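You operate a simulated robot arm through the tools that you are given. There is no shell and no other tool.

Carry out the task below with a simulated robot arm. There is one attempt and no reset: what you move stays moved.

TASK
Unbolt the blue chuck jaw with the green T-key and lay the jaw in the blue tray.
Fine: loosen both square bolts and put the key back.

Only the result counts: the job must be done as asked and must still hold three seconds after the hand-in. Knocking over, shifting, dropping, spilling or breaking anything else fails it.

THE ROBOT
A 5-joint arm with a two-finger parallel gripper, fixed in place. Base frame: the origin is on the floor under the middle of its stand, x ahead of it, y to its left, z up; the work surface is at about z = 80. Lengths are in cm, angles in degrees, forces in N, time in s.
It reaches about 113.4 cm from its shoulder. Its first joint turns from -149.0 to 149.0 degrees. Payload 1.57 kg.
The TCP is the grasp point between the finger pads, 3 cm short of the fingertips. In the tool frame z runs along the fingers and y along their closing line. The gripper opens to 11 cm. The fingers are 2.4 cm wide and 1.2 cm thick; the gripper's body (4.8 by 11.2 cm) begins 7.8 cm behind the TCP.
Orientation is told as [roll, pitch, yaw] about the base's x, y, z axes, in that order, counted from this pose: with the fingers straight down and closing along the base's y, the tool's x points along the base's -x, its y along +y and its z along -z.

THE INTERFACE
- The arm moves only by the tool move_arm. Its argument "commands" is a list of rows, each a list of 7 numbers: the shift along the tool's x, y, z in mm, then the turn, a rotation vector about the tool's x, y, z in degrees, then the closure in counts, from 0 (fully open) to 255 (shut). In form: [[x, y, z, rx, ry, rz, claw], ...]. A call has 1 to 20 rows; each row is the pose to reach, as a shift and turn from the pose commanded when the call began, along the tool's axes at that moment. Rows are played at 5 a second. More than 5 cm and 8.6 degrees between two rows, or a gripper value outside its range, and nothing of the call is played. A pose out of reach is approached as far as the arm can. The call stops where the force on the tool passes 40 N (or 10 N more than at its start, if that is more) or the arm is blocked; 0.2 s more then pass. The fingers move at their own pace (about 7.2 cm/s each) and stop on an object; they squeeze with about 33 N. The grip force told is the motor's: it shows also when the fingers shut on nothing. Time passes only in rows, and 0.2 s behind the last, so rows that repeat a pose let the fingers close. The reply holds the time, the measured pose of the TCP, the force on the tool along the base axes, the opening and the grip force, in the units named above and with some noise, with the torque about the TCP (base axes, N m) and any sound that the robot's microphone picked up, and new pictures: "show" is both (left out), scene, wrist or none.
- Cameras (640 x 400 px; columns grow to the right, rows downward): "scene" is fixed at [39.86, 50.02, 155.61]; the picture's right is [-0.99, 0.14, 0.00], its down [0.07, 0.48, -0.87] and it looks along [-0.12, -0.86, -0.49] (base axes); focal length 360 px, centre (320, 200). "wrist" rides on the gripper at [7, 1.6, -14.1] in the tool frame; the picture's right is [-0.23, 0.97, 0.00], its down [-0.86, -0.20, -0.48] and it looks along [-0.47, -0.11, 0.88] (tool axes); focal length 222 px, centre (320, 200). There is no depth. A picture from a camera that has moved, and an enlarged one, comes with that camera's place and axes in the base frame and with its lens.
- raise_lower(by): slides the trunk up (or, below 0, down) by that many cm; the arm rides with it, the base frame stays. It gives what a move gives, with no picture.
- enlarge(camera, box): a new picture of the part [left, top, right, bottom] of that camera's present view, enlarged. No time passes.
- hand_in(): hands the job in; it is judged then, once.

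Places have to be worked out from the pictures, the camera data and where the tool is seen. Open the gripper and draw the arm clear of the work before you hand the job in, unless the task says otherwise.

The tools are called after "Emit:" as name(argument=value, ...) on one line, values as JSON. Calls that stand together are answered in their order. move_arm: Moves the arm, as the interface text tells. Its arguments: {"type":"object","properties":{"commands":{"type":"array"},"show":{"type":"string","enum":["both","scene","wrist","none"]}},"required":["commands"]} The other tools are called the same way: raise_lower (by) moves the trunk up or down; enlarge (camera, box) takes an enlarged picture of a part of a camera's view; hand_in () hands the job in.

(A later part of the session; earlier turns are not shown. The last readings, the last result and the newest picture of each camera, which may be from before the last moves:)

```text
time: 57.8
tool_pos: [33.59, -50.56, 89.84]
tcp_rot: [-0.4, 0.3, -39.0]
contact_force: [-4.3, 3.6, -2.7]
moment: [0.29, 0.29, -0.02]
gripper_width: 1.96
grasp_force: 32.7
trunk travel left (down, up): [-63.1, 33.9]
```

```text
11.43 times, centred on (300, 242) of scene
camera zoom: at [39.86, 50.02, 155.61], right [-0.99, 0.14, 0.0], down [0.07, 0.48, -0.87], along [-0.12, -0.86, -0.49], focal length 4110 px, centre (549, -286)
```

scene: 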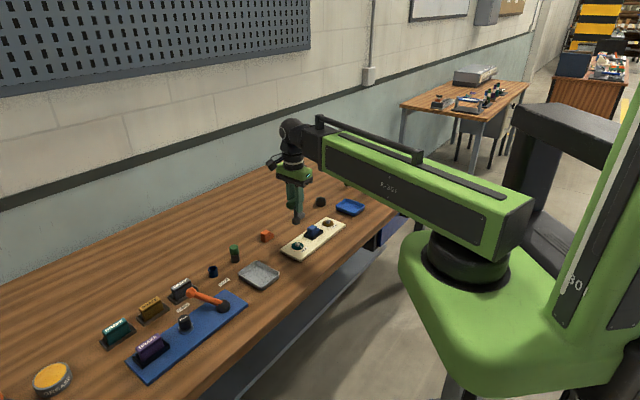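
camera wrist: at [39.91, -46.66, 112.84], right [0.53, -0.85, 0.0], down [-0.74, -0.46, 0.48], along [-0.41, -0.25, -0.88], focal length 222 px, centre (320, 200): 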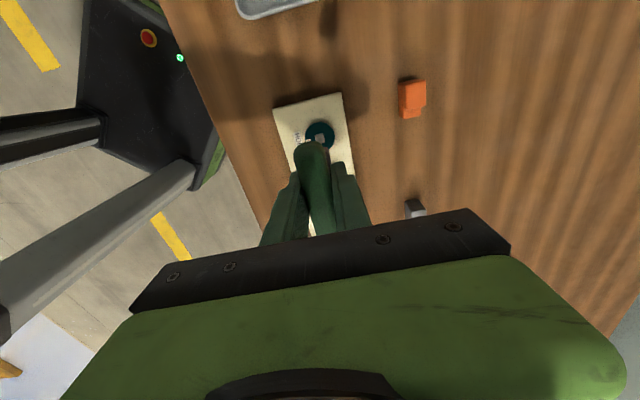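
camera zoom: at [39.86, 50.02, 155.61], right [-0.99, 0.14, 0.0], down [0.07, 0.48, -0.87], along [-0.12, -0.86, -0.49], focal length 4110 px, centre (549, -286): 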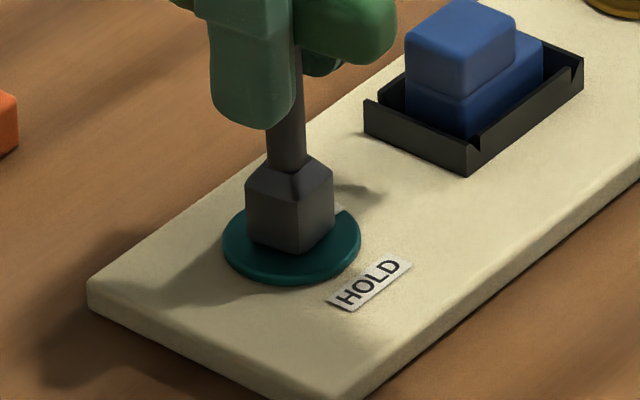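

96° turned. As with the brown one, I'll turn on to where the stop should show (about 20° more), with a small relief shift.

Emit:
move_arm(commands=[[0.6, 0, 0, 0, 0, -4, 255], [0.6, 0, 0, 0, 0, -8, 255], [0.6, 0, 0, 0, 0, -12, 255], [0.6, 0, 0, 0, 0, -16, 255], [0.6, 0, 0, 0, 0, -20, 255]], show="both")

Emit:
enlarge(camera="scene", box=[285, 225, 315, 260])

```text
time: 59.0
tool_pos: [33.71, -50.54, 89.87]
tcp_rot: [-0.2, 0.2, -18.9]
contact_force: [-0.1, -1.0, 2.3]
moment: [-0.11, -0.14, -0.42]
gripper_width: 1.96
grasp_force: 32.9
trunk travel left (down, up): [-63.1, 33.9]
camera wrist: at [27.67, -46.64, 103.98], right [0.53, 0.85, 0.0], down [0.75, -0.47, 0.47], along [0.4, -0.26, -0.88], focal length 222 px, centre (320, 200)
```

scene: 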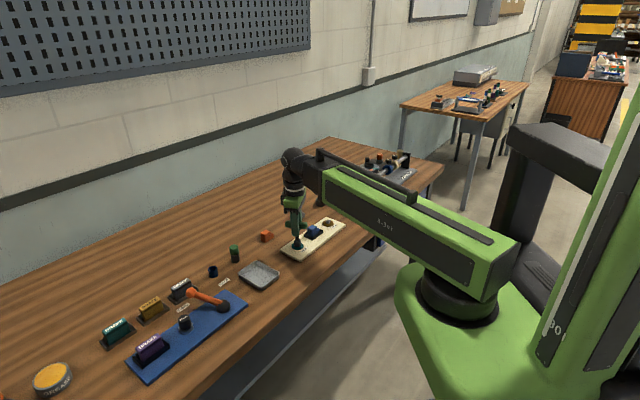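
wrist: 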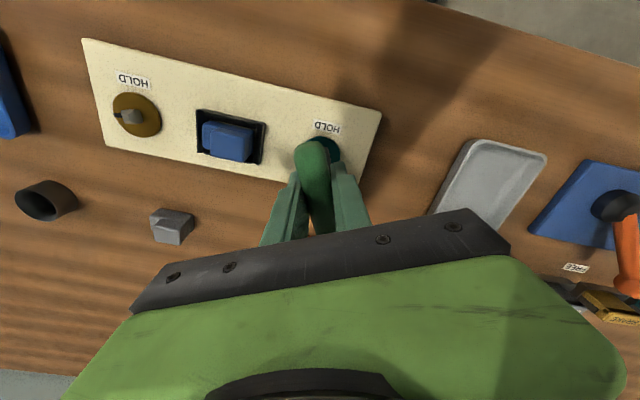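

```text
11.43 times, centred on (300, 242) of scene
camera zoom: at [39.86, 50.02, 155.61], right [-0.99, 0.14, 0.0], down [0.07, 0.48, -0.87], along [-0.12, -0.86, -0.49], focal length 4110 px, centre (549, -286)
```

zoom: 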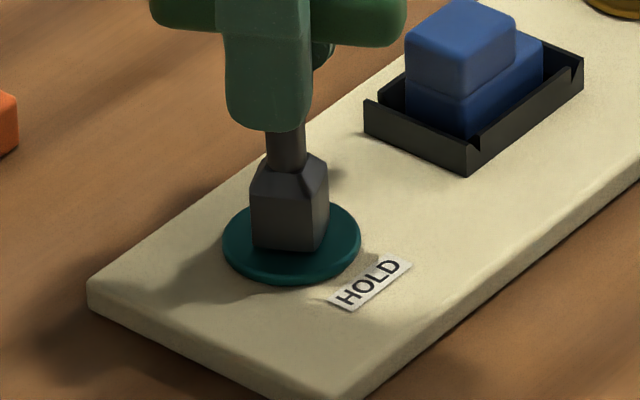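

The same end-stop torque (−0.42 N·m) at the same angle: the teal bolt is fully loosened. I'll back off 6° to release the torque and check the brown tick in this view.

Emit:
move_arm(commands=[[0, 0, 0, 0, 0, 3, 255], [0, 0, 0, 0, 0, 6, 255], [0, 0, 0, 0, 0, 6, 255]], show="none")

Emit:
enlarge(camera="wrist", box=[80, 70, 280, 195])

```text
time: 59.8
tool_pos: [33.71, -50.45, 89.74]
tcp_rot: [-0.2, 0.4, -25.1]
contact_force: [0.2, -0.5, -1.2]
moment: [-0.01, 0.01, -0.01]
gripper_width: 1.95
grasp_force: 33.4
trunk travel left (down, up): [-63.1, 33.9]
```

```text
3.20 times, centred on (180, 132) of wrist
camera zoom: at [28.11, -46.03, 103.97], right [0.62, 0.79, -0.01], down [0.69, -0.54, 0.47], along [0.37, -0.3, -0.88], focal length 711 px, centre (768, 416)
```

zoom: 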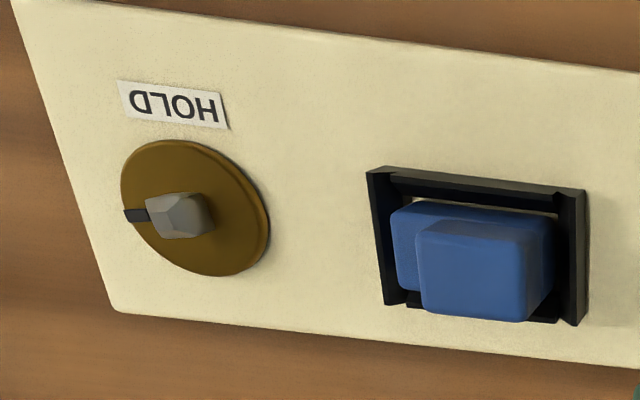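

Loads are zero, and the brown tick clearly sits about 100° from HOLD. I'll lift the key off and look at the teal tick.

Emit:
raise_lower(by=9)

Emit:
move_arm(commands=[[0, 0, 0, 0, 0, 0, 255]], show="both")

Emit:
enlarge(camera="scene", box=[280, 205, 350, 260])

Emit:
enlarge(camera="wrist", box=[100, 60, 380, 220])

```text
time: 61.0
tool_pos: [33.67, -50.5, 98.66]
tcp_rot: [-0.2, 0.3, -24.9]
contact_force: [-0.6, 0.1, -0.9]
moment: [0.0, 0.02, -0.03]
gripper_width: 1.94
grasp_force: 33.3
trunk travel left (down, up): [-72.1, 24.9]
```

```text
time: 61.5
tool_pos: [33.67, -50.54, 98.84]
tcp_rot: [-0.2, 0.3, -25.0]
contact_force: [-0.8, -0.9, -1.4]
moment: [0.01, 0.0, -0.02]
gripper_width: 1.96
grasp_force: 32.9
trunk travel left (down, up): [-72.1, 24.9]
camera wrist: at [28.11, -46.03, 112.97], right [0.62, 0.79, -0.01], down [0.69, -0.54, 0.47], along [0.37, -0.3, -0.88], focal length 222 px, centre (320, 200)
```

scene: 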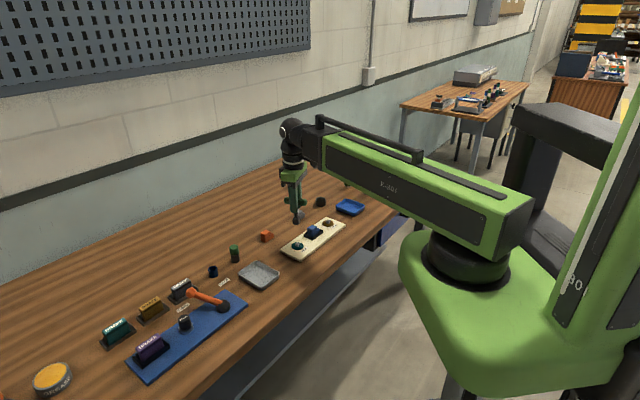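
wrist: 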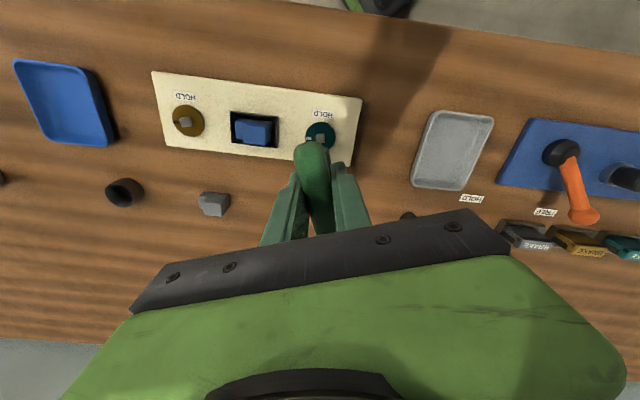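

```text
7.27 times, centred on (315, 232) of scene
camera zoom: at [39.86, 50.02, 155.61], right [-0.99, 0.14, 0.0], down [0.07, 0.48, -0.87], along [-0.12, -0.86, -0.49], focal length 2616 px, centre (356, -36)
```

zoom: 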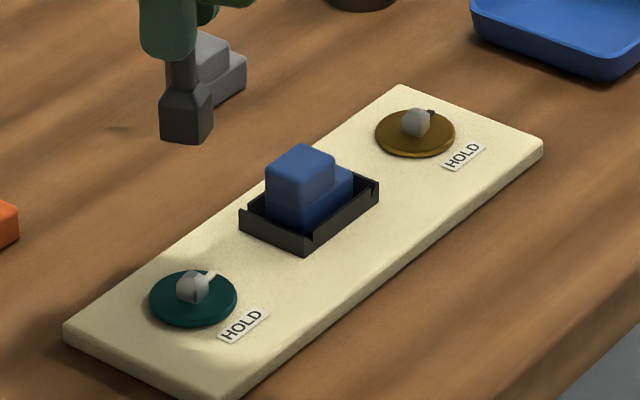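

```text
2.29 times, centred on (240, 140) of wrist
camera zoom: at [28.11, -46.03, 112.97], right [0.62, 0.79, -0.01], down [0.69, -0.54, 0.47], along [0.37, -0.3, -0.88], focal length 508 px, centre (503, 337)
```

zoom: 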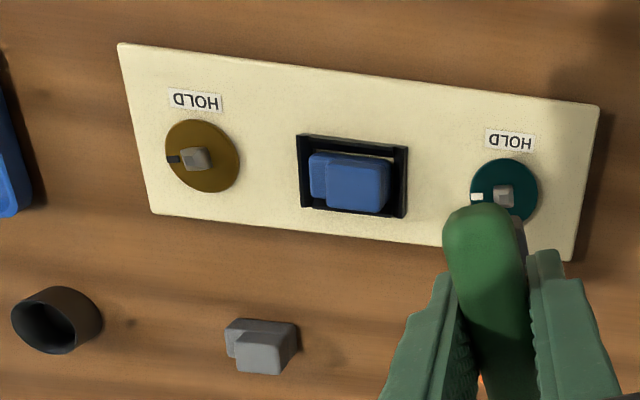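

Both ticks now stand about 100° off HOLD, so both bolts are loosened. I'll carry the key back above its cup at the original grasp pose [21.27,-80.55], yaw −135.

Emit:
move_arm(commands=[[-1, -23, 0, 0, 0, 8, 255], [-2, -46, 0, 0, 0, 16, 255], [-3, -70, 0, 0, 0, 24, 255], [-4, -93, 0, 0, 0, 32, 255], [-5, -116, 0, 0, 0, 40, 255], [-6, -139, 0, 0, 0, 48, 255], [-7, -162, 0, 0, 0, 56, 255], [-8.4, -186, 0, 0, 0, 64, 255], [-9.5, -209, 0, 0, 0, 72, 255], [-10.5, -232, 0, 0, 0, 80, 255], [-11.5, -255, 0, 0, 0, 88, 255], [-12.5, -278, 0, 0, 0, 96, 255], [-13.5, -301, 0, 0, 0, 103, 255], [-14.6, -324.5, 0, 0, 0, 110, 255], [-14.6, -324.5, 0, 0, 0, 110, 255], [-14.6, -324.5, 0, 0, 0, 110, 255]], show="both")

Emit:
enlarge(camera="scene", box=[290, 150, 350, 220])

Emit:
enlarge(camera="wrist", box=[280, 100, 360, 170])

```text
time: 64.8
tool_pos: [21.32, -80.52, 98.77]
tcp_rot: [-0.2, -0.3, -135.1]
contact_force: [0.7, 1.1, -1.8]
moment: [0.01, -0.01, -0.02]
gripper_width: 1.96
grasp_force: 32.8
trunk travel left (down, up): [-72.1, 24.9]
camera wrist: at [27.5, -76.62, 112.88], right [0.53, -0.85, 0.0], down [-0.74, -0.46, 0.48], along [-0.41, -0.25, -0.88], focal length 222 px, centre (320, 200)
```

scene: 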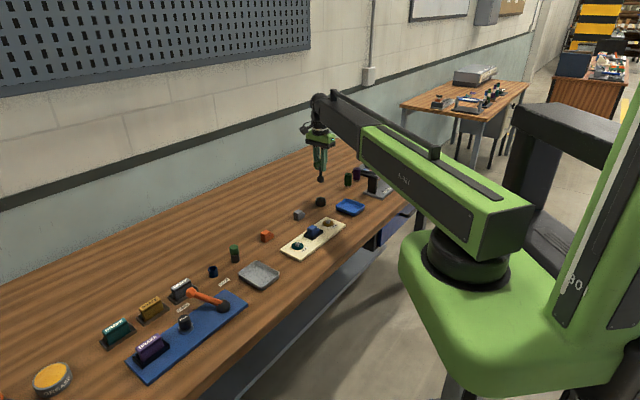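
wrist: 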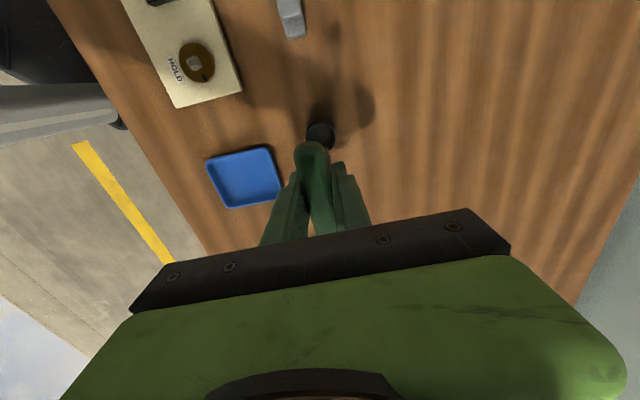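

```text
5.71 times, centred on (320, 185) of scene
camera zoom: at [39.86, 50.02, 155.61], right [-0.99, 0.14, 0.0], down [0.07, 0.48, -0.87], along [-0.12, -0.86, -0.49], focal length 2055 px, centre (320, 286)
```

zoom: 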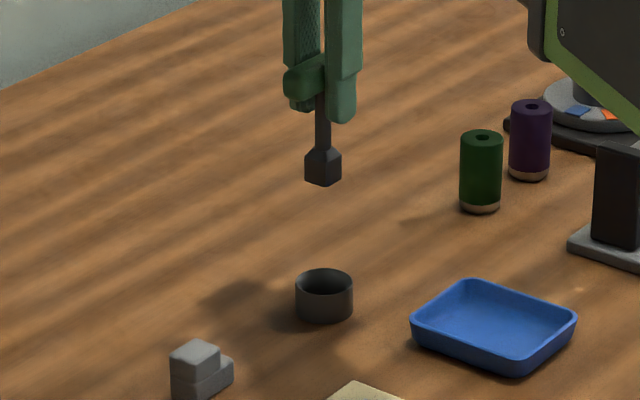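

```text
5.71 times, centred on (320, 135) of wrist
camera zoom: at [27.5, -76.62, 112.88], right [0.53, -0.85, 0.0], down [-0.74, -0.46, 0.48], along [-0.41, -0.25, -0.88], focal length 1269 px, centre (320, 571)
```

zoom: 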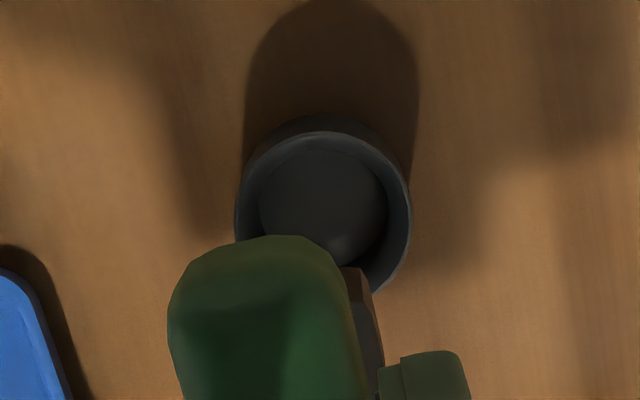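

The socket is centred over the cup in both views. I'll lower 9.8 cm, then step gently until it touches the cup floor (expected at TCP z≈88).

Emit:
raise_lower(by=-7)

Emit:
enlarge(camera="scene", box=[300, 175, 345, 215])

Emit:
enlarge(camera="wrist", box=[280, 110, 360, 180])

```text
time: 65.9
tool_pos: [21.44, -80.45, 91.75]
tcp_rot: [-0.2, -0.3, -134.9]
contact_force: [-0.5, 0.0, -1.0]
moment: [-0.03, -0.01, -0.03]
gripper_width: 1.95
grasp_force: 33.1
trunk travel left (down, up): [-65.1, 31.9]
```

```text
10.00 times, centred on (322, 195) of scene
camera zoom: at [39.86, 50.02, 155.61], right [-0.99, 0.14, 0.0], down [0.07, 0.48, -0.87], along [-0.12, -0.86, -0.49], focal length 3596 px, centre (295, 250)
```

zoom: 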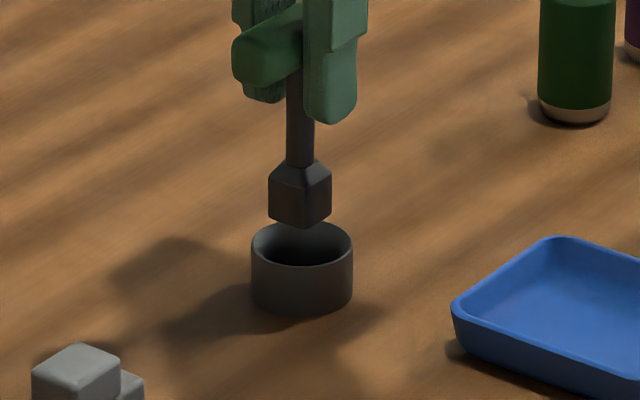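

```text
5.71 times, centred on (320, 145) of wrist
camera zoom: at [27.5, -76.6, 105.89], right [0.53, -0.85, 0.0], down [-0.74, -0.46, 0.48], along [-0.41, -0.25, -0.88], focal length 1269 px, centre (320, 514)
```

zoom: 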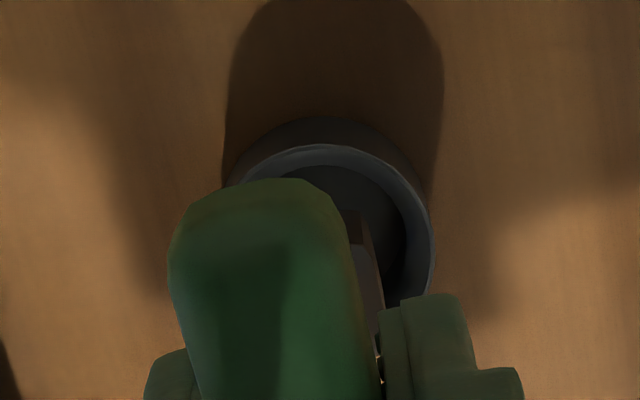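

Centred within ~1 mm. I'll nudge 0.6 mm along tool −x to match the recorded grasp position and lower into the cup.

Emit:
move_arm(commands=[[-0.6, 0, 0, 0, 0, 0, 255], [-0.6, 0, 0, 0, 0, 0, 255]], show="none")

Emit:
raise_lower(by=-2.2)

Emit:
raise_lower(by=-0.8)

Emit:
enlarge(camera="scene", box=[300, 175, 345, 215])

```text
time: 66.5
tool_pos: [21.35, -80.67, 91.82]
tcp_rot: [-0.2, -0.4, -134.9]
contact_force: [0.1, 0.2, -1.3]
moment: [0.02, 0.01, -0.03]
gripper_width: 1.95
grasp_force: 33.4
trunk travel left (down, up): [-65.1, 31.9]
```

```text
time: 67.2
tool_pos: [21.21, -80.58, 89.54]
tcp_rot: [-0.2, -0.4, -135.0]
contact_force: [-0.7, 0.7, -0.5]
moment: [0.02, 0.04, 0.01]
gripper_width: 1.96
grasp_force: 33.7
trunk travel left (down, up): [-62.9, 34.1]
```

```text
time: 67.8
tool_pos: [21.29, -80.6, 88.74]
tcp_rot: [-0.2, -0.3, -135.0]
contact_force: [-0.8, -0.1, -1.6]
moment: [-0.02, 0.0, -0.01]
gripper_width: 1.95
grasp_force: 33.2
trunk travel left (down, up): [-62.1, 34.9]
```

```text
10.00 times, centred on (322, 195) of scene
camera zoom: at [39.86, 50.02, 155.61], right [-0.99, 0.14, 0.0], down [0.07, 0.48, -0.87], along [-0.12, -0.86, -0.49], focal length 3596 px, centre (295, 250)
```

zoom: 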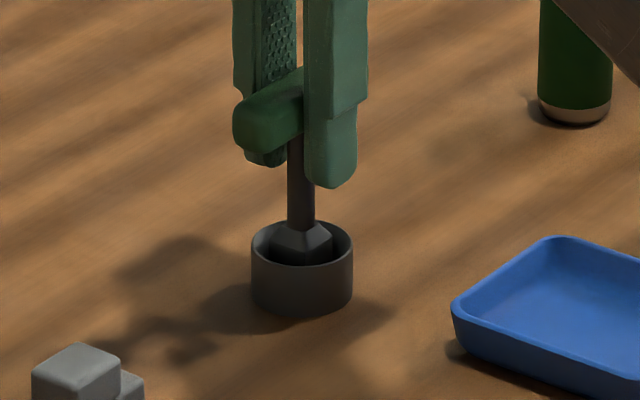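

The key is inside the cup with no contact force yet. A few more small steps to the floor.

Emit:
raise_lower(by=-0.5)

Emit:
raise_lower(by=-0.2)

```text
time: 68.3
tool_pos: [21.37, -80.57, 88.34]
tcp_rot: [-0.2, -0.3, -135.0]
contact_force: [-0.1, 0.3, -1.1]
moment: [-0.02, 0.0, -0.01]
gripper_width: 1.97
grasp_force: 32.8
trunk travel left (down, up): [-61.6, 35.4]
```

```text
time: 68.8
tool_pos: [21.29, -80.68, 88.03]
tcp_rot: [-0.2, -0.3, -134.9]
contact_force: [-0.1, 0.3, -1.4]
moment: [-0.01, -0.02, -0.02]
gripper_width: 1.95
grasp_force: 33.0
trunk travel left (down, up): [-61.4, 35.6]
```

Emit:
raise_lower(by=-0.1)

Emit:
enlarge(camera="scene", box=[300, 175, 345, 215])

```text
time: 69.3
tool_pos: [21.29, -80.52, 88.05]
tcp_rot: [-0.2, -0.4, -135.0]
contact_force: [0.4, -3.2, 11.3]
moment: [-0.36, 0.01, 0.0]
gripper_width: 1.96
grasp_force: 32.4
trunk travel left (down, up): [-61.3, 35.7]
```

```text
10.00 times, centred on (322, 195) of scene
camera zoom: at [39.86, 50.02, 155.61], right [-0.99, 0.14, 0.0], down [0.07, 0.48, -0.87], along [-0.12, -0.86, -0.49], focal length 3596 px, centre (295, 250)
```

zoom: 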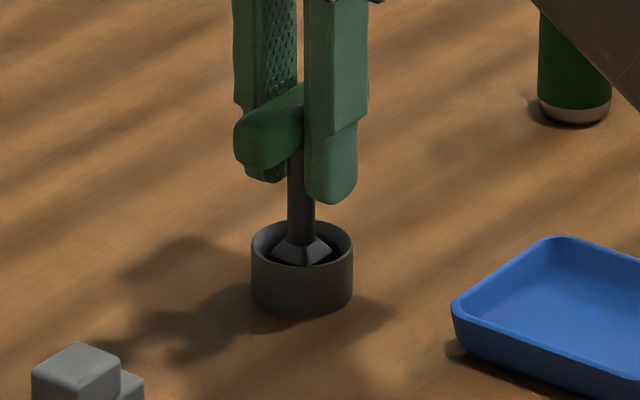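

The key stands on the cup floor (11 N contact) at the original height. I'll ease 0.1 cm, then open slowly so it stays standing.

Emit:
raise_lower(by=0.08)

Emit:
move_arm(commands=[[0, 0, 0, 0, 0, 0, 205], [0, 0, 0, 0, 0, 0, 195], [0, 0, 0, 0, 0, 0, 180], [0, 0, 0, 0, 0, 0, 160], [0, 0, 0, 0, 0, 0, 140], [0, 0, 0, 0, 0, 0, 116], [0, 0, 0, 0, 0, 0, 116], [0, 0, 0, 0, 0, 0, 116]], show="both")

Emit:
enlarge(camera="scene", box=[300, 165, 345, 215])

Emit:
enlarge(camera="wrist", box=[240, 60, 400, 240])

```text
time: 69.9
tool_pos: [21.29, -80.52, 88.06]
tcp_rot: [-0.2, -0.3, -135.1]
contact_force: [0.1, -0.7, 2.0]
moment: [-0.13, 0.04, -0.01]
gripper_width: 1.96
grasp_force: 32.4
trunk travel left (down, up): [-61.4, 35.6]
```

```text
time: 71.7
tool_pos: [21.32, -80.65, 88.07]
tcp_rot: [-0.2, -0.3, -135.1]
contact_force: [-0.3, 0.1, -0.6]
moment: [0.02, 0.03, 0.04]
gripper_width: 6.01
grasp_force: 0.0
trunk travel left (down, up): [-61.4, 35.6]
camera wrist: at [27.46, -76.65, 102.17], right [0.53, -0.85, 0.0], down [-0.74, -0.46, 0.48], along [-0.41, -0.25, -0.88], focal length 222 px, centre (320, 200)
```

scene: 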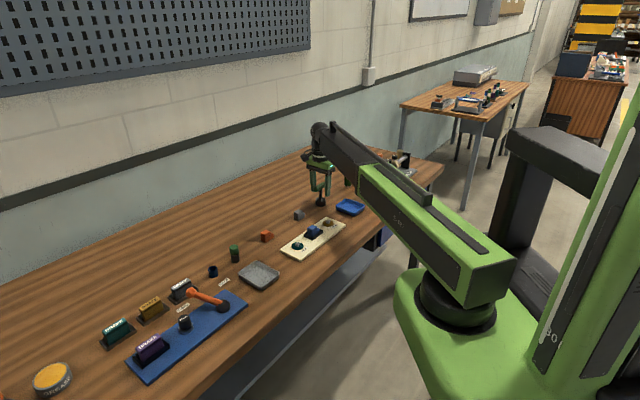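
wrist: 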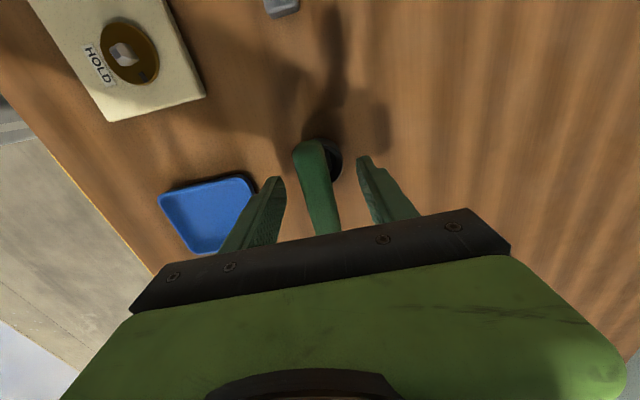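

```text
8.00 times, centred on (322, 190) of scene
camera zoom: at [39.86, 50.02, 155.61], right [-0.99, 0.14, 0.0], down [0.07, 0.48, -0.87], along [-0.12, -0.86, -0.49], focal length 2877 px, centre (300, 280)
```

zoom: 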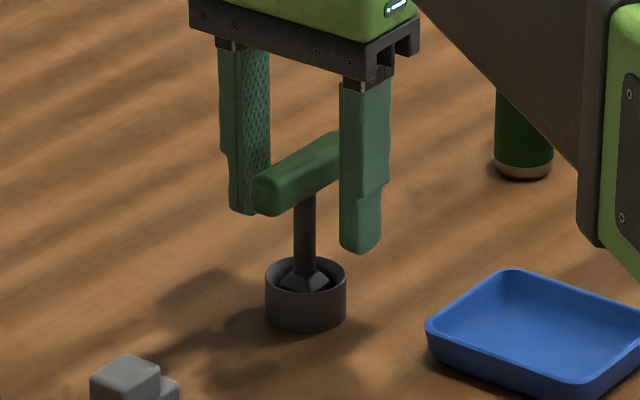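

```text
2.22 times, centred on (320, 150) of wrist
camera zoom: at [27.46, -76.65, 102.17], right [0.53, -0.85, 0.0], down [-0.74, -0.46, 0.48], along [-0.41, -0.25, -0.88], focal length 494 px, centre (320, 311)
```

zoom: 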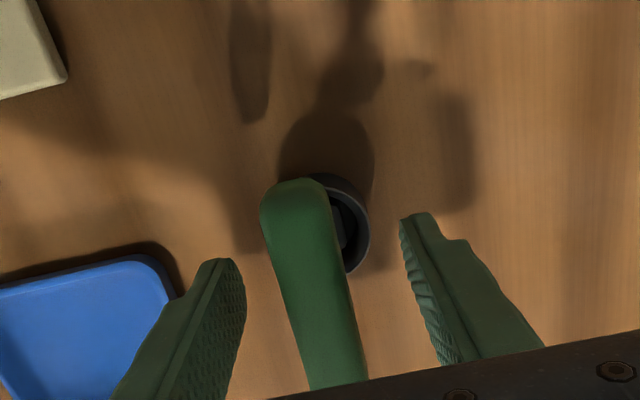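

The key is back upright in its cup exactly as it was. I'll rise 12 cm clear and then look at the jaw.

Emit:
raise_lower(by=12)

Emit:
enlarge(camera="scene", box=[295, 165, 375, 225])

Emit:
enlarge(camera="scene", box=[298, 215, 332, 250])

```text
time: 73.2
tool_pos: [21.31, -80.59, 100.06]
tcp_rot: [-0.3, -0.3, -135.0]
contact_force: [0.1, -0.4, -0.4]
moment: [-0.02, 0.0, 0.03]
gripper_width: 6.01
grasp_force: 0.0
trunk travel left (down, up): [-73.4, 23.6]
```

```text
6.67 times, centred on (335, 195) of scene
camera zoom: at [39.86, 50.02, 155.61], right [-0.99, 0.14, 0.0], down [0.07, 0.48, -0.87], along [-0.12, -0.86, -0.49], focal length 2398 px, centre (220, 233)
```

zoom: 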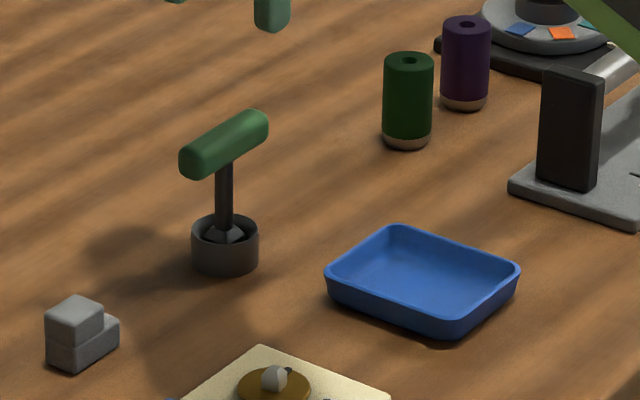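

```text
11.43 times, centred on (315, 232) of scene
camera zoom: at [39.86, 50.02, 155.61], right [-0.99, 0.14, 0.0], down [0.07, 0.48, -0.87], along [-0.12, -0.86, -0.49], focal length 4110 px, centre (377, -171)
```

zoom: 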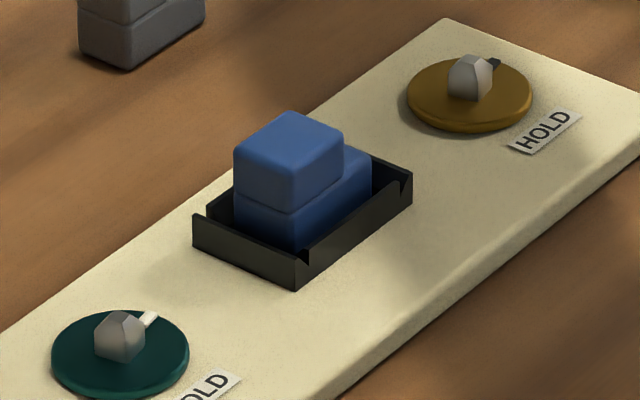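

The key stands undisturbed. Now I'll move to view the jaw from above at height z=100.

Emit:
move_arm(commands=[[29, -14, 0, 0, 0, 0, 116], [58, -28, 0, 0, 0, 0, 116], [87, -42, 0, 0, 0, 0, 116], [116, -56, 0, 0, 0, 0, 116], [145, -70, 0, 0, 0, 0, 116], [174, -84, 0, 0, 0, 0, 116], [203, -98, 0, 0, 0, 0, 116], [232, -112, 0, 0, 0, 0, 116], [259, -125, 0, 0, 0, 0, 116], [259, -125, 0, 0, 0, 0, 116]], show="both")

Emit:
enlarge(camera="wrist", box=[260, 80, 380, 200])

```text
time: 75.4
tool_pos: [30.93, -53.49, 100.14]
tcp_rot: [-0.2, -0.3, -135.0]
contact_force: [-0.8, -0.2, 0.2]
moment: [-0.02, 0.01, -0.01]
gripper_width: 5.99
grasp_force: 0.1
trunk travel left (down, up): [-73.4, 23.6]
camera wrist: at [37.07, -49.54, 114.17], right [0.53, -0.85, 0.0], down [-0.74, -0.46, 0.48], along [-0.41, -0.25, -0.88], focal length 222 px, centre (320, 200)
```

scene: 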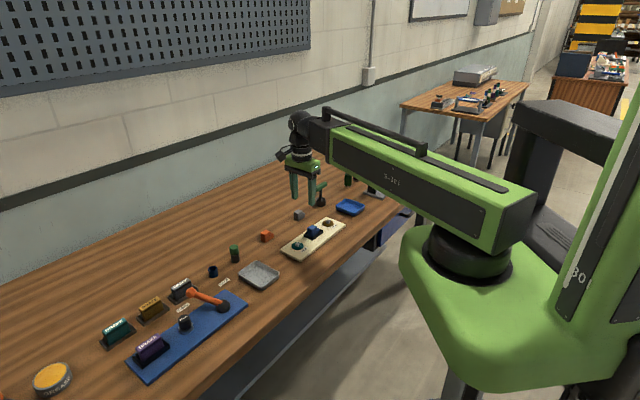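
wrist: 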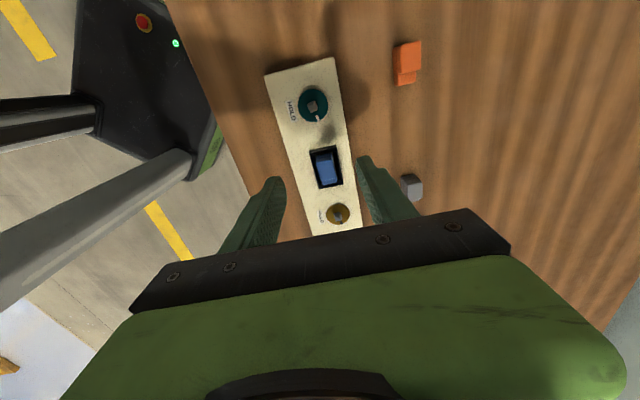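

```text
3.33 times, centred on (320, 140) of wrist
camera zoom: at [37.07, -49.54, 114.17], right [0.53, -0.85, 0.0], down [-0.74, -0.46, 0.48], along [-0.41, -0.25, -0.88], focal length 740 px, centre (320, 400)
```

zoom: 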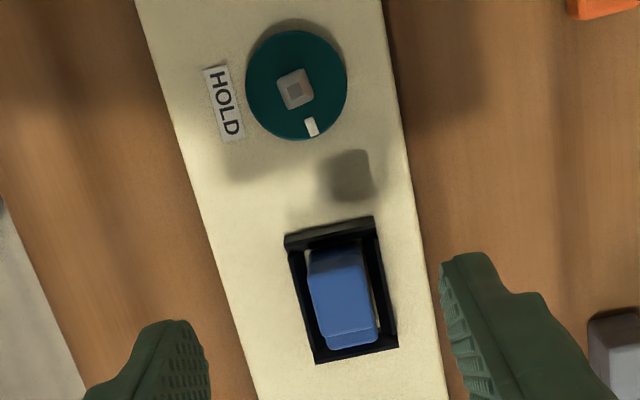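

The jaw's upper block sits about [28.2,-56.2], and the surrounding frame is centred near [27.35,-56.9]. I'll move directly above it (4 cm along tool −x) and look again before descending.

Emit:
move_arm(commands=[[-20, 0, 0, 0, 0, 0, 116], [-40, 0, 0, 0, 0, 0, 116], [-40, 0, 0, 0, 0, 0, 116]], show="none")

Emit:
raise_lower(by=-8)

Emit:
move_arm(commands=[[0, 0, 0, 0, 0, 0, 116]], show="both")

Emit:
enlarge(camera="wrist", box=[260, 80, 380, 200])

Emit:
enlarge(camera="scene", box=[290, 195, 340, 255])

```text
time: 76.2
tool_pos: [28.04, -56.27, 99.92]
tcp_rot: [-0.2, -0.4, -134.9]
contact_force: [-0.3, 0.0, -0.7]
moment: [-0.01, 0.0, 0.04]
gripper_width: 5.99
grasp_force: 0.1
trunk travel left (down, up): [-73.4, 23.6]
```

```text
time: 77.3
tool_pos: [28.06, -56.26, 92.11]
tcp_rot: [-0.1, -0.3, -135.0]
contact_force: [0.4, -0.3, -0.8]
moment: [0.04, 0.01, 0.0]
gripper_width: 6.02
grasp_force: 0.2
trunk travel left (down, up): [-65.4, 31.6]
```

```text
time: 77.7
tool_pos: [28.01, -56.24, 92.07]
tcp_rot: [-0.1, -0.2, -134.9]
contact_force: [-0.8, 0.4, 0.3]
moment: [0.01, -0.01, 0.0]
gripper_width: 6.01
grasp_force: 0.1
trunk travel left (down, up): [-65.4, 31.6]
camera wrist: at [34.15, -52.35, 106.18], right [0.53, -0.85, 0.0], down [-0.74, -0.46, 0.48], along [-0.41, -0.25, -0.88], focal length 222 px, centre (320, 200)
```

scene: 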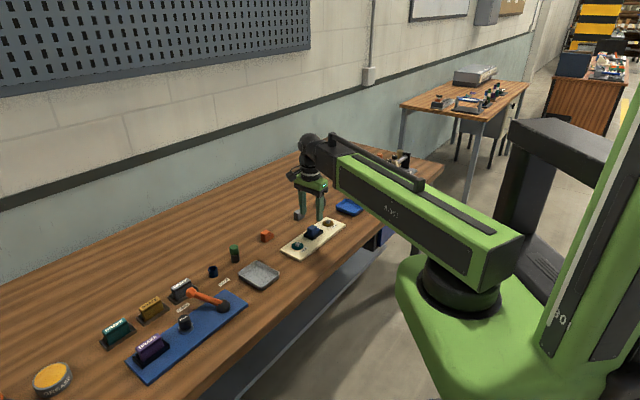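
wrist: 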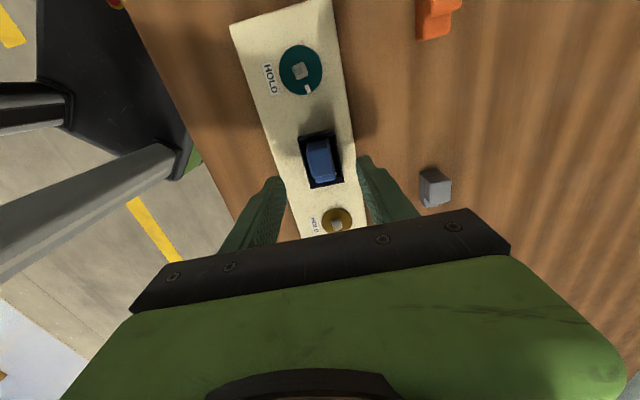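

```text
3.33 times, centred on (320, 140) of wrist
camera zoom: at [34.15, -52.35, 106.18], right [0.53, -0.85, 0.0], down [-0.74, -0.46, 0.48], along [-0.41, -0.25, -0.88], focal length 740 px, centre (320, 400)
```

zoom: 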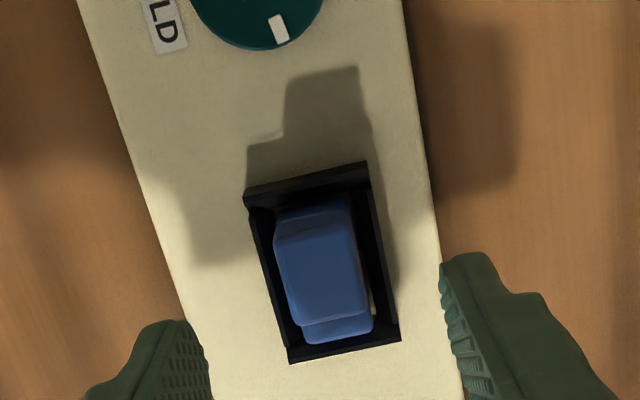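

```text
6.67 times, centred on (315, 225) of scene
camera zoom: at [39.86, 50.02, 155.61], right [-0.99, 0.14, 0.0], down [0.07, 0.48, -0.87], along [-0.12, -0.86, -0.49], focal length 2398 px, centre (353, 33)
```

zoom: 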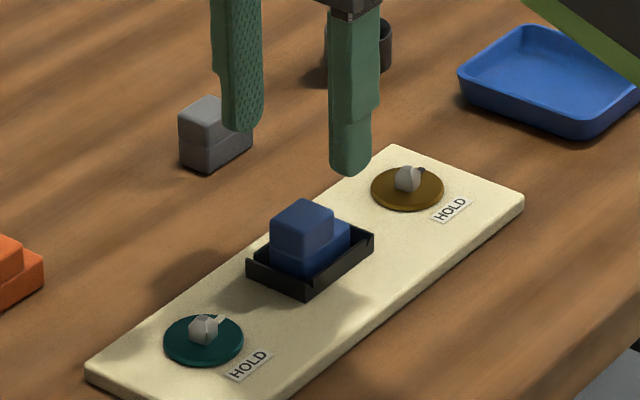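

The TCP is centred on the upper block within ~1 mm. From the scene I estimate the jaw top at z≈84.8 and the frame rim at z≈82.1, so fingertips should stop at about 82.6 (TCP ≈85.6). Lowering 5 cm first.

Emit:
raise_lower(by=-5)

Emit:
enlarge(camera="scene", box=[295, 205, 335, 250])

Emit:
enlarge(camera="wrist", box=[240, 80, 400, 240])

```text
time: 78.7
tool_pos: [28.06, -56.18, 87.01]
tcp_rot: [-0.1, -0.2, -135.0]
contact_force: [0.6, 0.8, -0.3]
moment: [-0.02, 0.0, 0.01]
gripper_width: 6.02
grasp_force: 0.0
trunk travel left (down, up): [-60.4, 36.6]
```

```text
8.89 times, centred on (315, 228) of scene
camera zoom: at [39.86, 50.02, 155.61], right [-0.99, 0.14, 0.0], down [0.07, 0.48, -0.87], along [-0.12, -0.86, -0.49], focal length 3197 px, centre (364, -44)
```

zoom: 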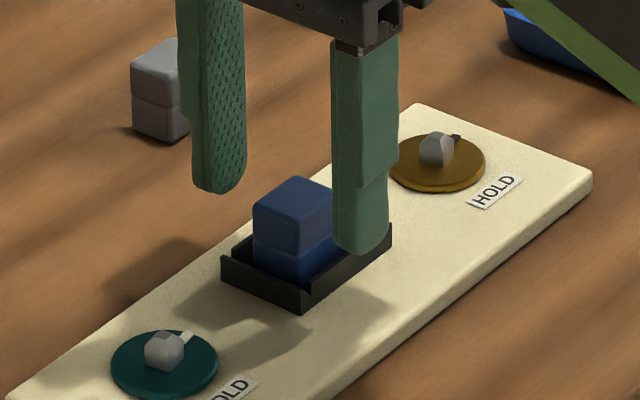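

```text
2.50 times, centred on (320, 160) of wrist
camera zoom: at [34.16, -52.34, 101.17], right [0.53, -0.85, 0.0], down [-0.74, -0.46, 0.48], along [-0.41, -0.25, -0.88], focal length 555 px, centre (320, 300)
```

zoom: 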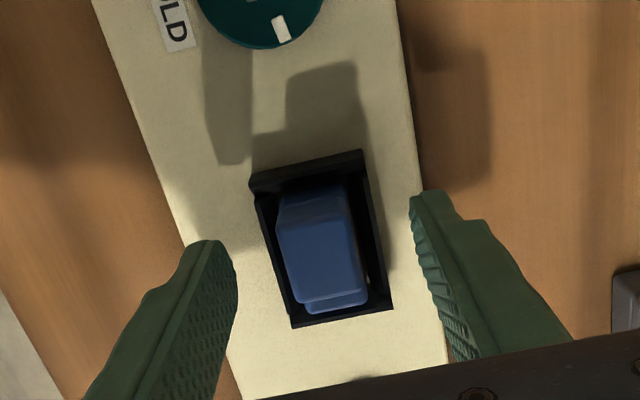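

Fingertips (z≈84.0) are now just below the jaw top (~84.9), and the frame rim is about z≈82.5. I'll lower 1.0 cm more, to tips ≈83.0, leaving a gap above the rim, and check.

Emit:
raise_lower(by=-1.0)

Emit:
enlarge(camera="scene", box=[298, 215, 332, 250])

```text
time: 79.2
tool_pos: [27.96, -56.14, 85.98]
tcp_rot: [-0.1, -0.4, -135.0]
contact_force: [0.0, -0.9, 0.7]
moment: [-0.02, -0.01, 0.01]
gripper_width: 5.99
grasp_force: 0.0
trunk travel left (down, up): [-59.4, 37.6]
```

```text
11.43 times, centred on (315, 232) of scene
camera zoom: at [39.86, 50.02, 155.61], right [-0.99, 0.14, 0.0], down [0.07, 0.48, -0.87], along [-0.12, -0.86, -0.49], focal length 4110 px, centre (377, -171)
```

zoom: 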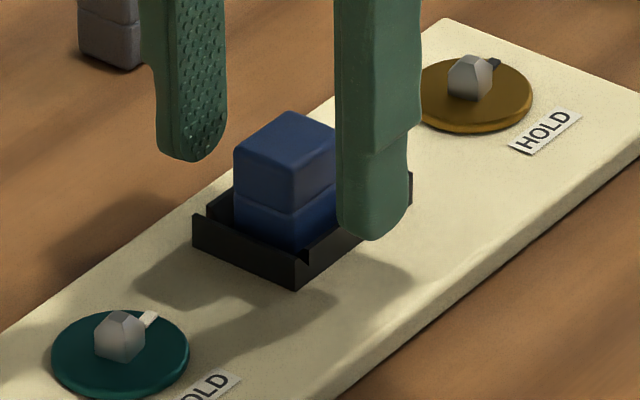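

Tips look about 2.2 cm below the jaw top and only ~0.2 cm above the rim. I'll raise 0.2 cm for margin, then close slowly on the jaw.

Emit:
raise_lower(by=0.2)

Emit:
move_arm(commands=[[0, 0, 0, 0, 0, 0, 135], [0, 0, 0, 0, 0, 0, 150], [0, 0, 0, 0, 0, 0, 165], [0, 0, 0, 0, 0, 0, 180], [0, 0, 0, 0, 0, 0, 195], [0, 0, 0, 0, 0, 0, 210], [0, 0, 0, 0, 0, 0, 255], [0, 0, 0, 0, 0, 0, 255], [0, 0, 0, 0, 0, 0, 255]], show="both")

Emit:
enlarge(camera="scene", box=[298, 215, 332, 250])

Emit:
enlarge(camera="wrist", box=[240, 80, 400, 240])

```text
time: 79.8
tool_pos: [28.01, -56.29, 86.26]
tcp_rot: [-0.2, -0.2, -135.0]
contact_force: [-0.1, -0.6, -0.2]
moment: [-0.01, 0.02, 0.02]
gripper_width: 5.99
grasp_force: 0.0
trunk travel left (down, up): [-59.6, 37.4]
```

```text
time: 81.8
tool_pos: [28.08, -56.31, 86.2]
tcp_rot: [-0.2, -0.3, -135.0]
contact_force: [-0.8, 0.3, 0.2]
moment: [0.01, 0.01, 0.0]
gripper_width: 2.36
grasp_force: 33.3
trunk travel left (down, up): [-59.6, 37.4]
camera wrist: at [34.16, -52.35, 100.37], right [0.53, -0.85, 0.0], down [-0.74, -0.46, 0.48], along [-0.41, -0.25, -0.88], focal length 222 px, centre (320, 200)
```

scene: 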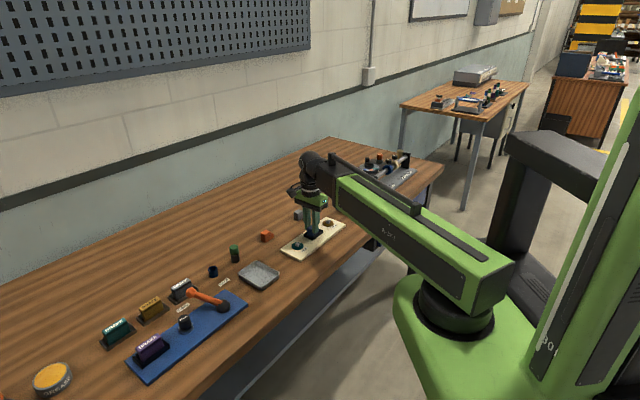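
wrist: 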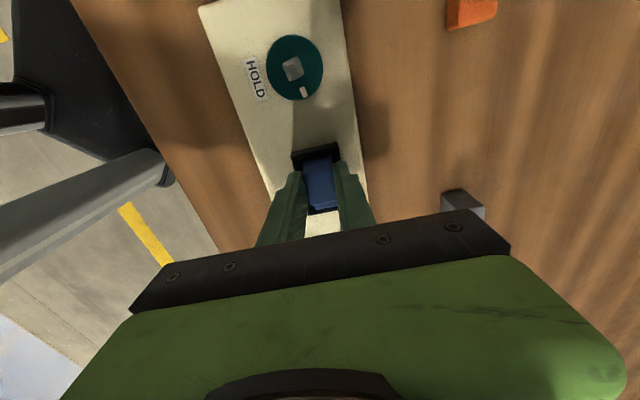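

```text
11.43 times, centred on (315, 232) of scene
camera zoom: at [39.86, 50.02, 155.61], right [-0.99, 0.14, 0.0], down [0.07, 0.48, -0.87], along [-0.12, -0.86, -0.49], focal length 4110 px, centre (377, -171)
```

zoom: 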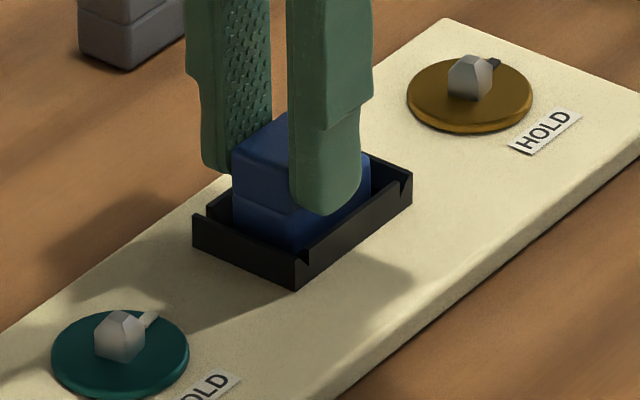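

```text
2.50 times, centred on (320, 160) of wrist
camera zoom: at [34.16, -52.35, 100.37], right [0.53, -0.85, 0.0], down [-0.74, -0.46, 0.48], along [-0.41, -0.25, -0.88], focal length 555 px, centre (320, 300)
```

zoom: 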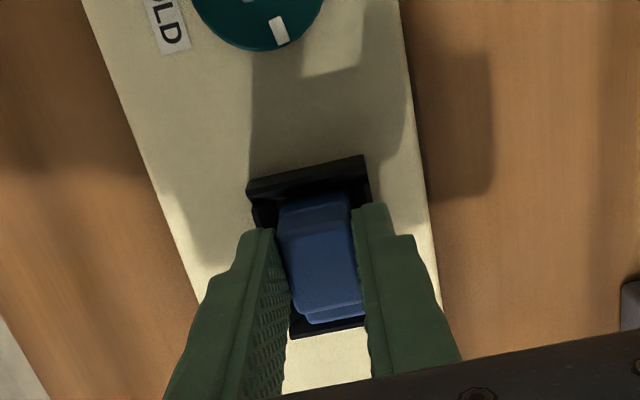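

The jaw is gripped (2.36 cm, 33 N) with no side force. I'll lift a little first to check that it comes free.

Emit:
raise_lower(by=0.4)

Emit:
enlarge(camera="scene", box=[298, 215, 332, 250])

```text
time: 82.3
tool_pos: [28.07, -56.26, 86.69]
tcp_rot: [-0.2, -0.3, -135.0]
contact_force: [0.9, -0.3, -2.2]
moment: [-0.02, -0.02, 0.0]
gripper_width: 2.34
grasp_force: 32.7
trunk travel left (down, up): [-60.0, 37.0]
```

```text
11.43 times, centred on (315, 232) of scene
camera zoom: at [39.86, 50.02, 155.61], right [-0.99, 0.14, 0.0], down [0.07, 0.48, -0.87], along [-0.12, -0.86, -0.49], focal length 4110 px, centre (377, -171)
```

zoom: 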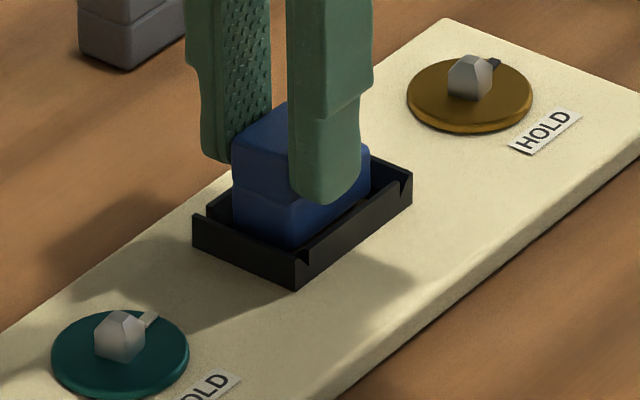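

The jaw comes up freely, with only its own weight (~2 N). Lifting 9 cm more.

Emit:
raise_lower(by=9)

Emit:
move_arm(commands=[[0, 0, 0, 0, 0, 0, 255]], show="both")

Emit:
enlarge(camera="scene", box=[285, 180, 365, 250])

```text
time: 83.5
tool_pos: [28.01, -56.2, 95.65]
tcp_rot: [-0.1, -0.3, -135.0]
contact_force: [0.0, -0.2, -1.8]
moment: [0.04, -0.02, 0.01]
gripper_width: 2.38
grasp_force: 33.1
trunk travel left (down, up): [-69.0, 28.0]
```

```text
time: 83.9
tool_pos: [28.0, -56.14, 95.62]
tcp_rot: [-0.3, -0.4, -134.9]
contact_force: [0.0, 0.1, -1.6]
moment: [0.01, 0.0, 0.04]
gripper_width: 2.35
grasp_force: 32.8
trunk travel left (down, up): [-69.0, 28.0]
camera wrist: at [34.16, -52.36, 109.76], right [0.53, -0.85, 0.0], down [-0.74, -0.46, 0.48], along [-0.41, -0.25, -0.88], focal length 222 px, centre (320, 200)
```

scene: 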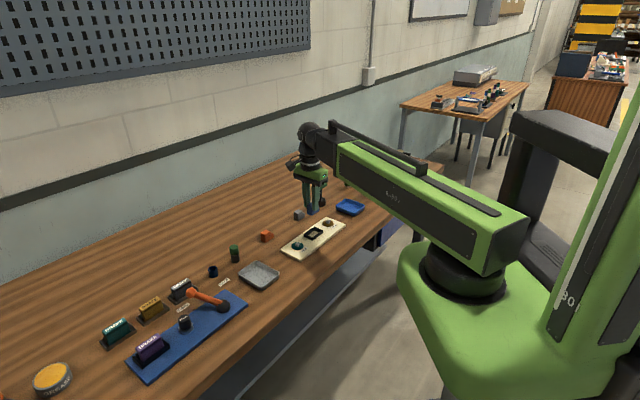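
wrist: 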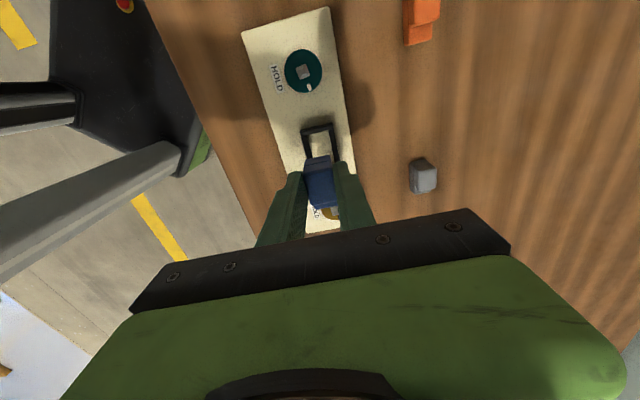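

```text
5.71 times, centred on (325, 215) of scene
camera zoom: at [39.86, 50.02, 155.61], right [-0.99, 0.14, 0.0], down [0.07, 0.48, -0.87], along [-0.12, -0.86, -0.49], focal length 2055 px, centre (291, 114)
```

zoom: 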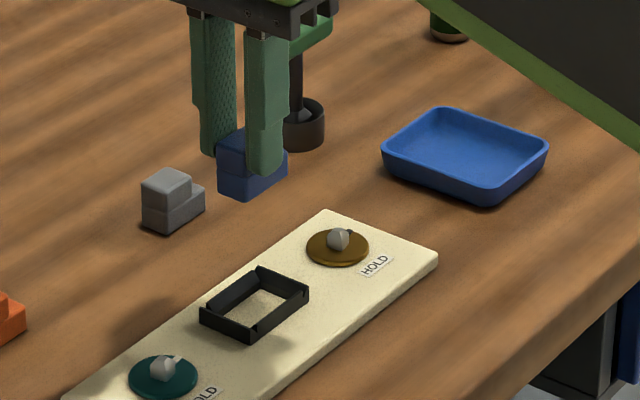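

The jaw is out cleanly and the frame is empty. I'll carry it over to the tray centre (about [9.7,-74.2]), staying high.

Emit:
move_arm(commands=[[-31, 0, 0, 0, 0, 0, 255], [-62, 0, 0, 0, 0, 0, 255], [-93, -0.5, 0, 0, 0, 0, 255], [-124, -1, 0, 0, 0, 0, 255], [-155, -1, 0, 0, 0, 0, 255], [-186, -1.5, 0, 0, 0, 0, 255], [-217, -1.8, 0, 0, 0, 0, 255], [-251, -1.8, 0, 0, 0, 0, 255], [-251, -1.8, 0, 0, 0, 0, 255]], show="both")

Emit:
enlarge(camera="scene", box=[310, 160, 390, 225])

Emit:
enlarge(camera="wrist", box=[240, 60, 400, 240])

```text
time: 85.9
tool_pos: [9.87, -74.1, 95.57]
tcp_rot: [-0.2, -0.3, -135.0]
contact_force: [0.2, 0.9, -1.8]
moment: [0.0, -0.02, 0.0]
gripper_width: 2.38
grasp_force: 32.9
trunk travel left (down, up): [-69.0, 28.0]
camera wrist: at [16.14, -70.14, 109.76], right [0.53, -0.85, 0.0], down [-0.74, -0.46, 0.48], along [-0.41, -0.25, -0.88], focal length 222 px, centre (320, 200)
```

scene: 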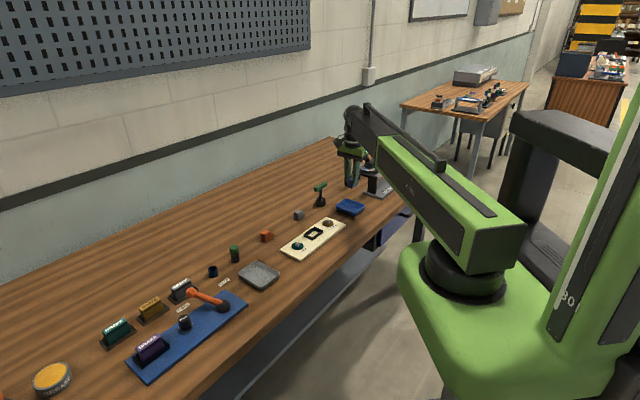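
wrist: 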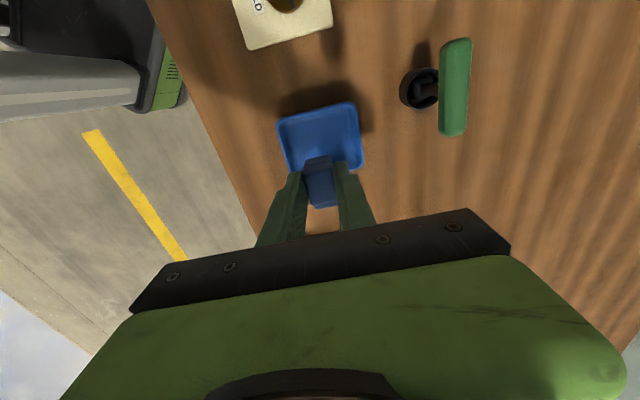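

```text
6.15 times, centred on (350, 192) of scene
camera zoom: at [39.86, 50.02, 155.61], right [-0.99, 0.14, 0.0], down [0.07, 0.48, -0.87], along [-0.12, -0.86, -0.49], focal length 2213 px, centre (135, 246)
```

zoom: 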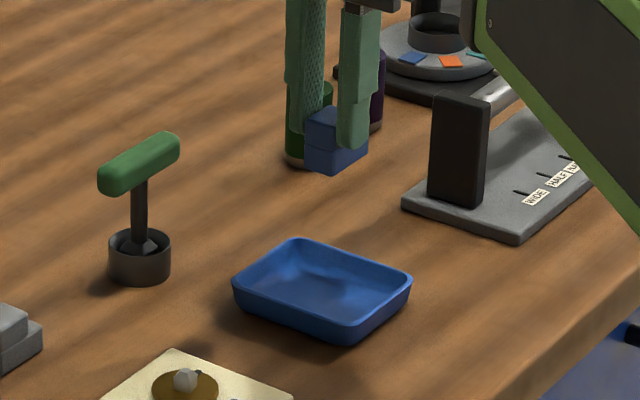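

```text
2.22 times, centred on (320, 150) of wrist
camera zoom: at [16.14, -70.14, 109.76], right [0.53, -0.85, 0.0], down [-0.74, -0.46, 0.48], along [-0.41, -0.25, -0.88], focal length 494 px, centre (320, 311)
```

zoom: 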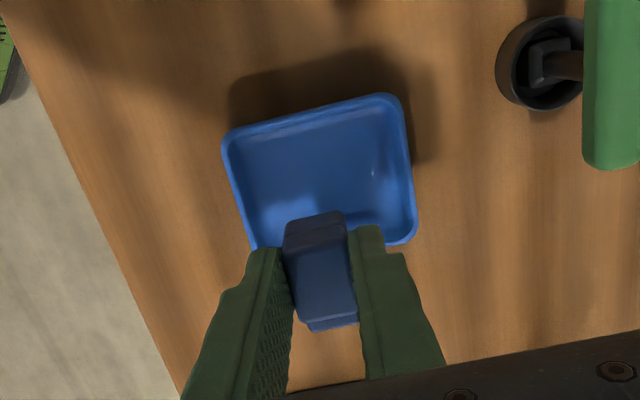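

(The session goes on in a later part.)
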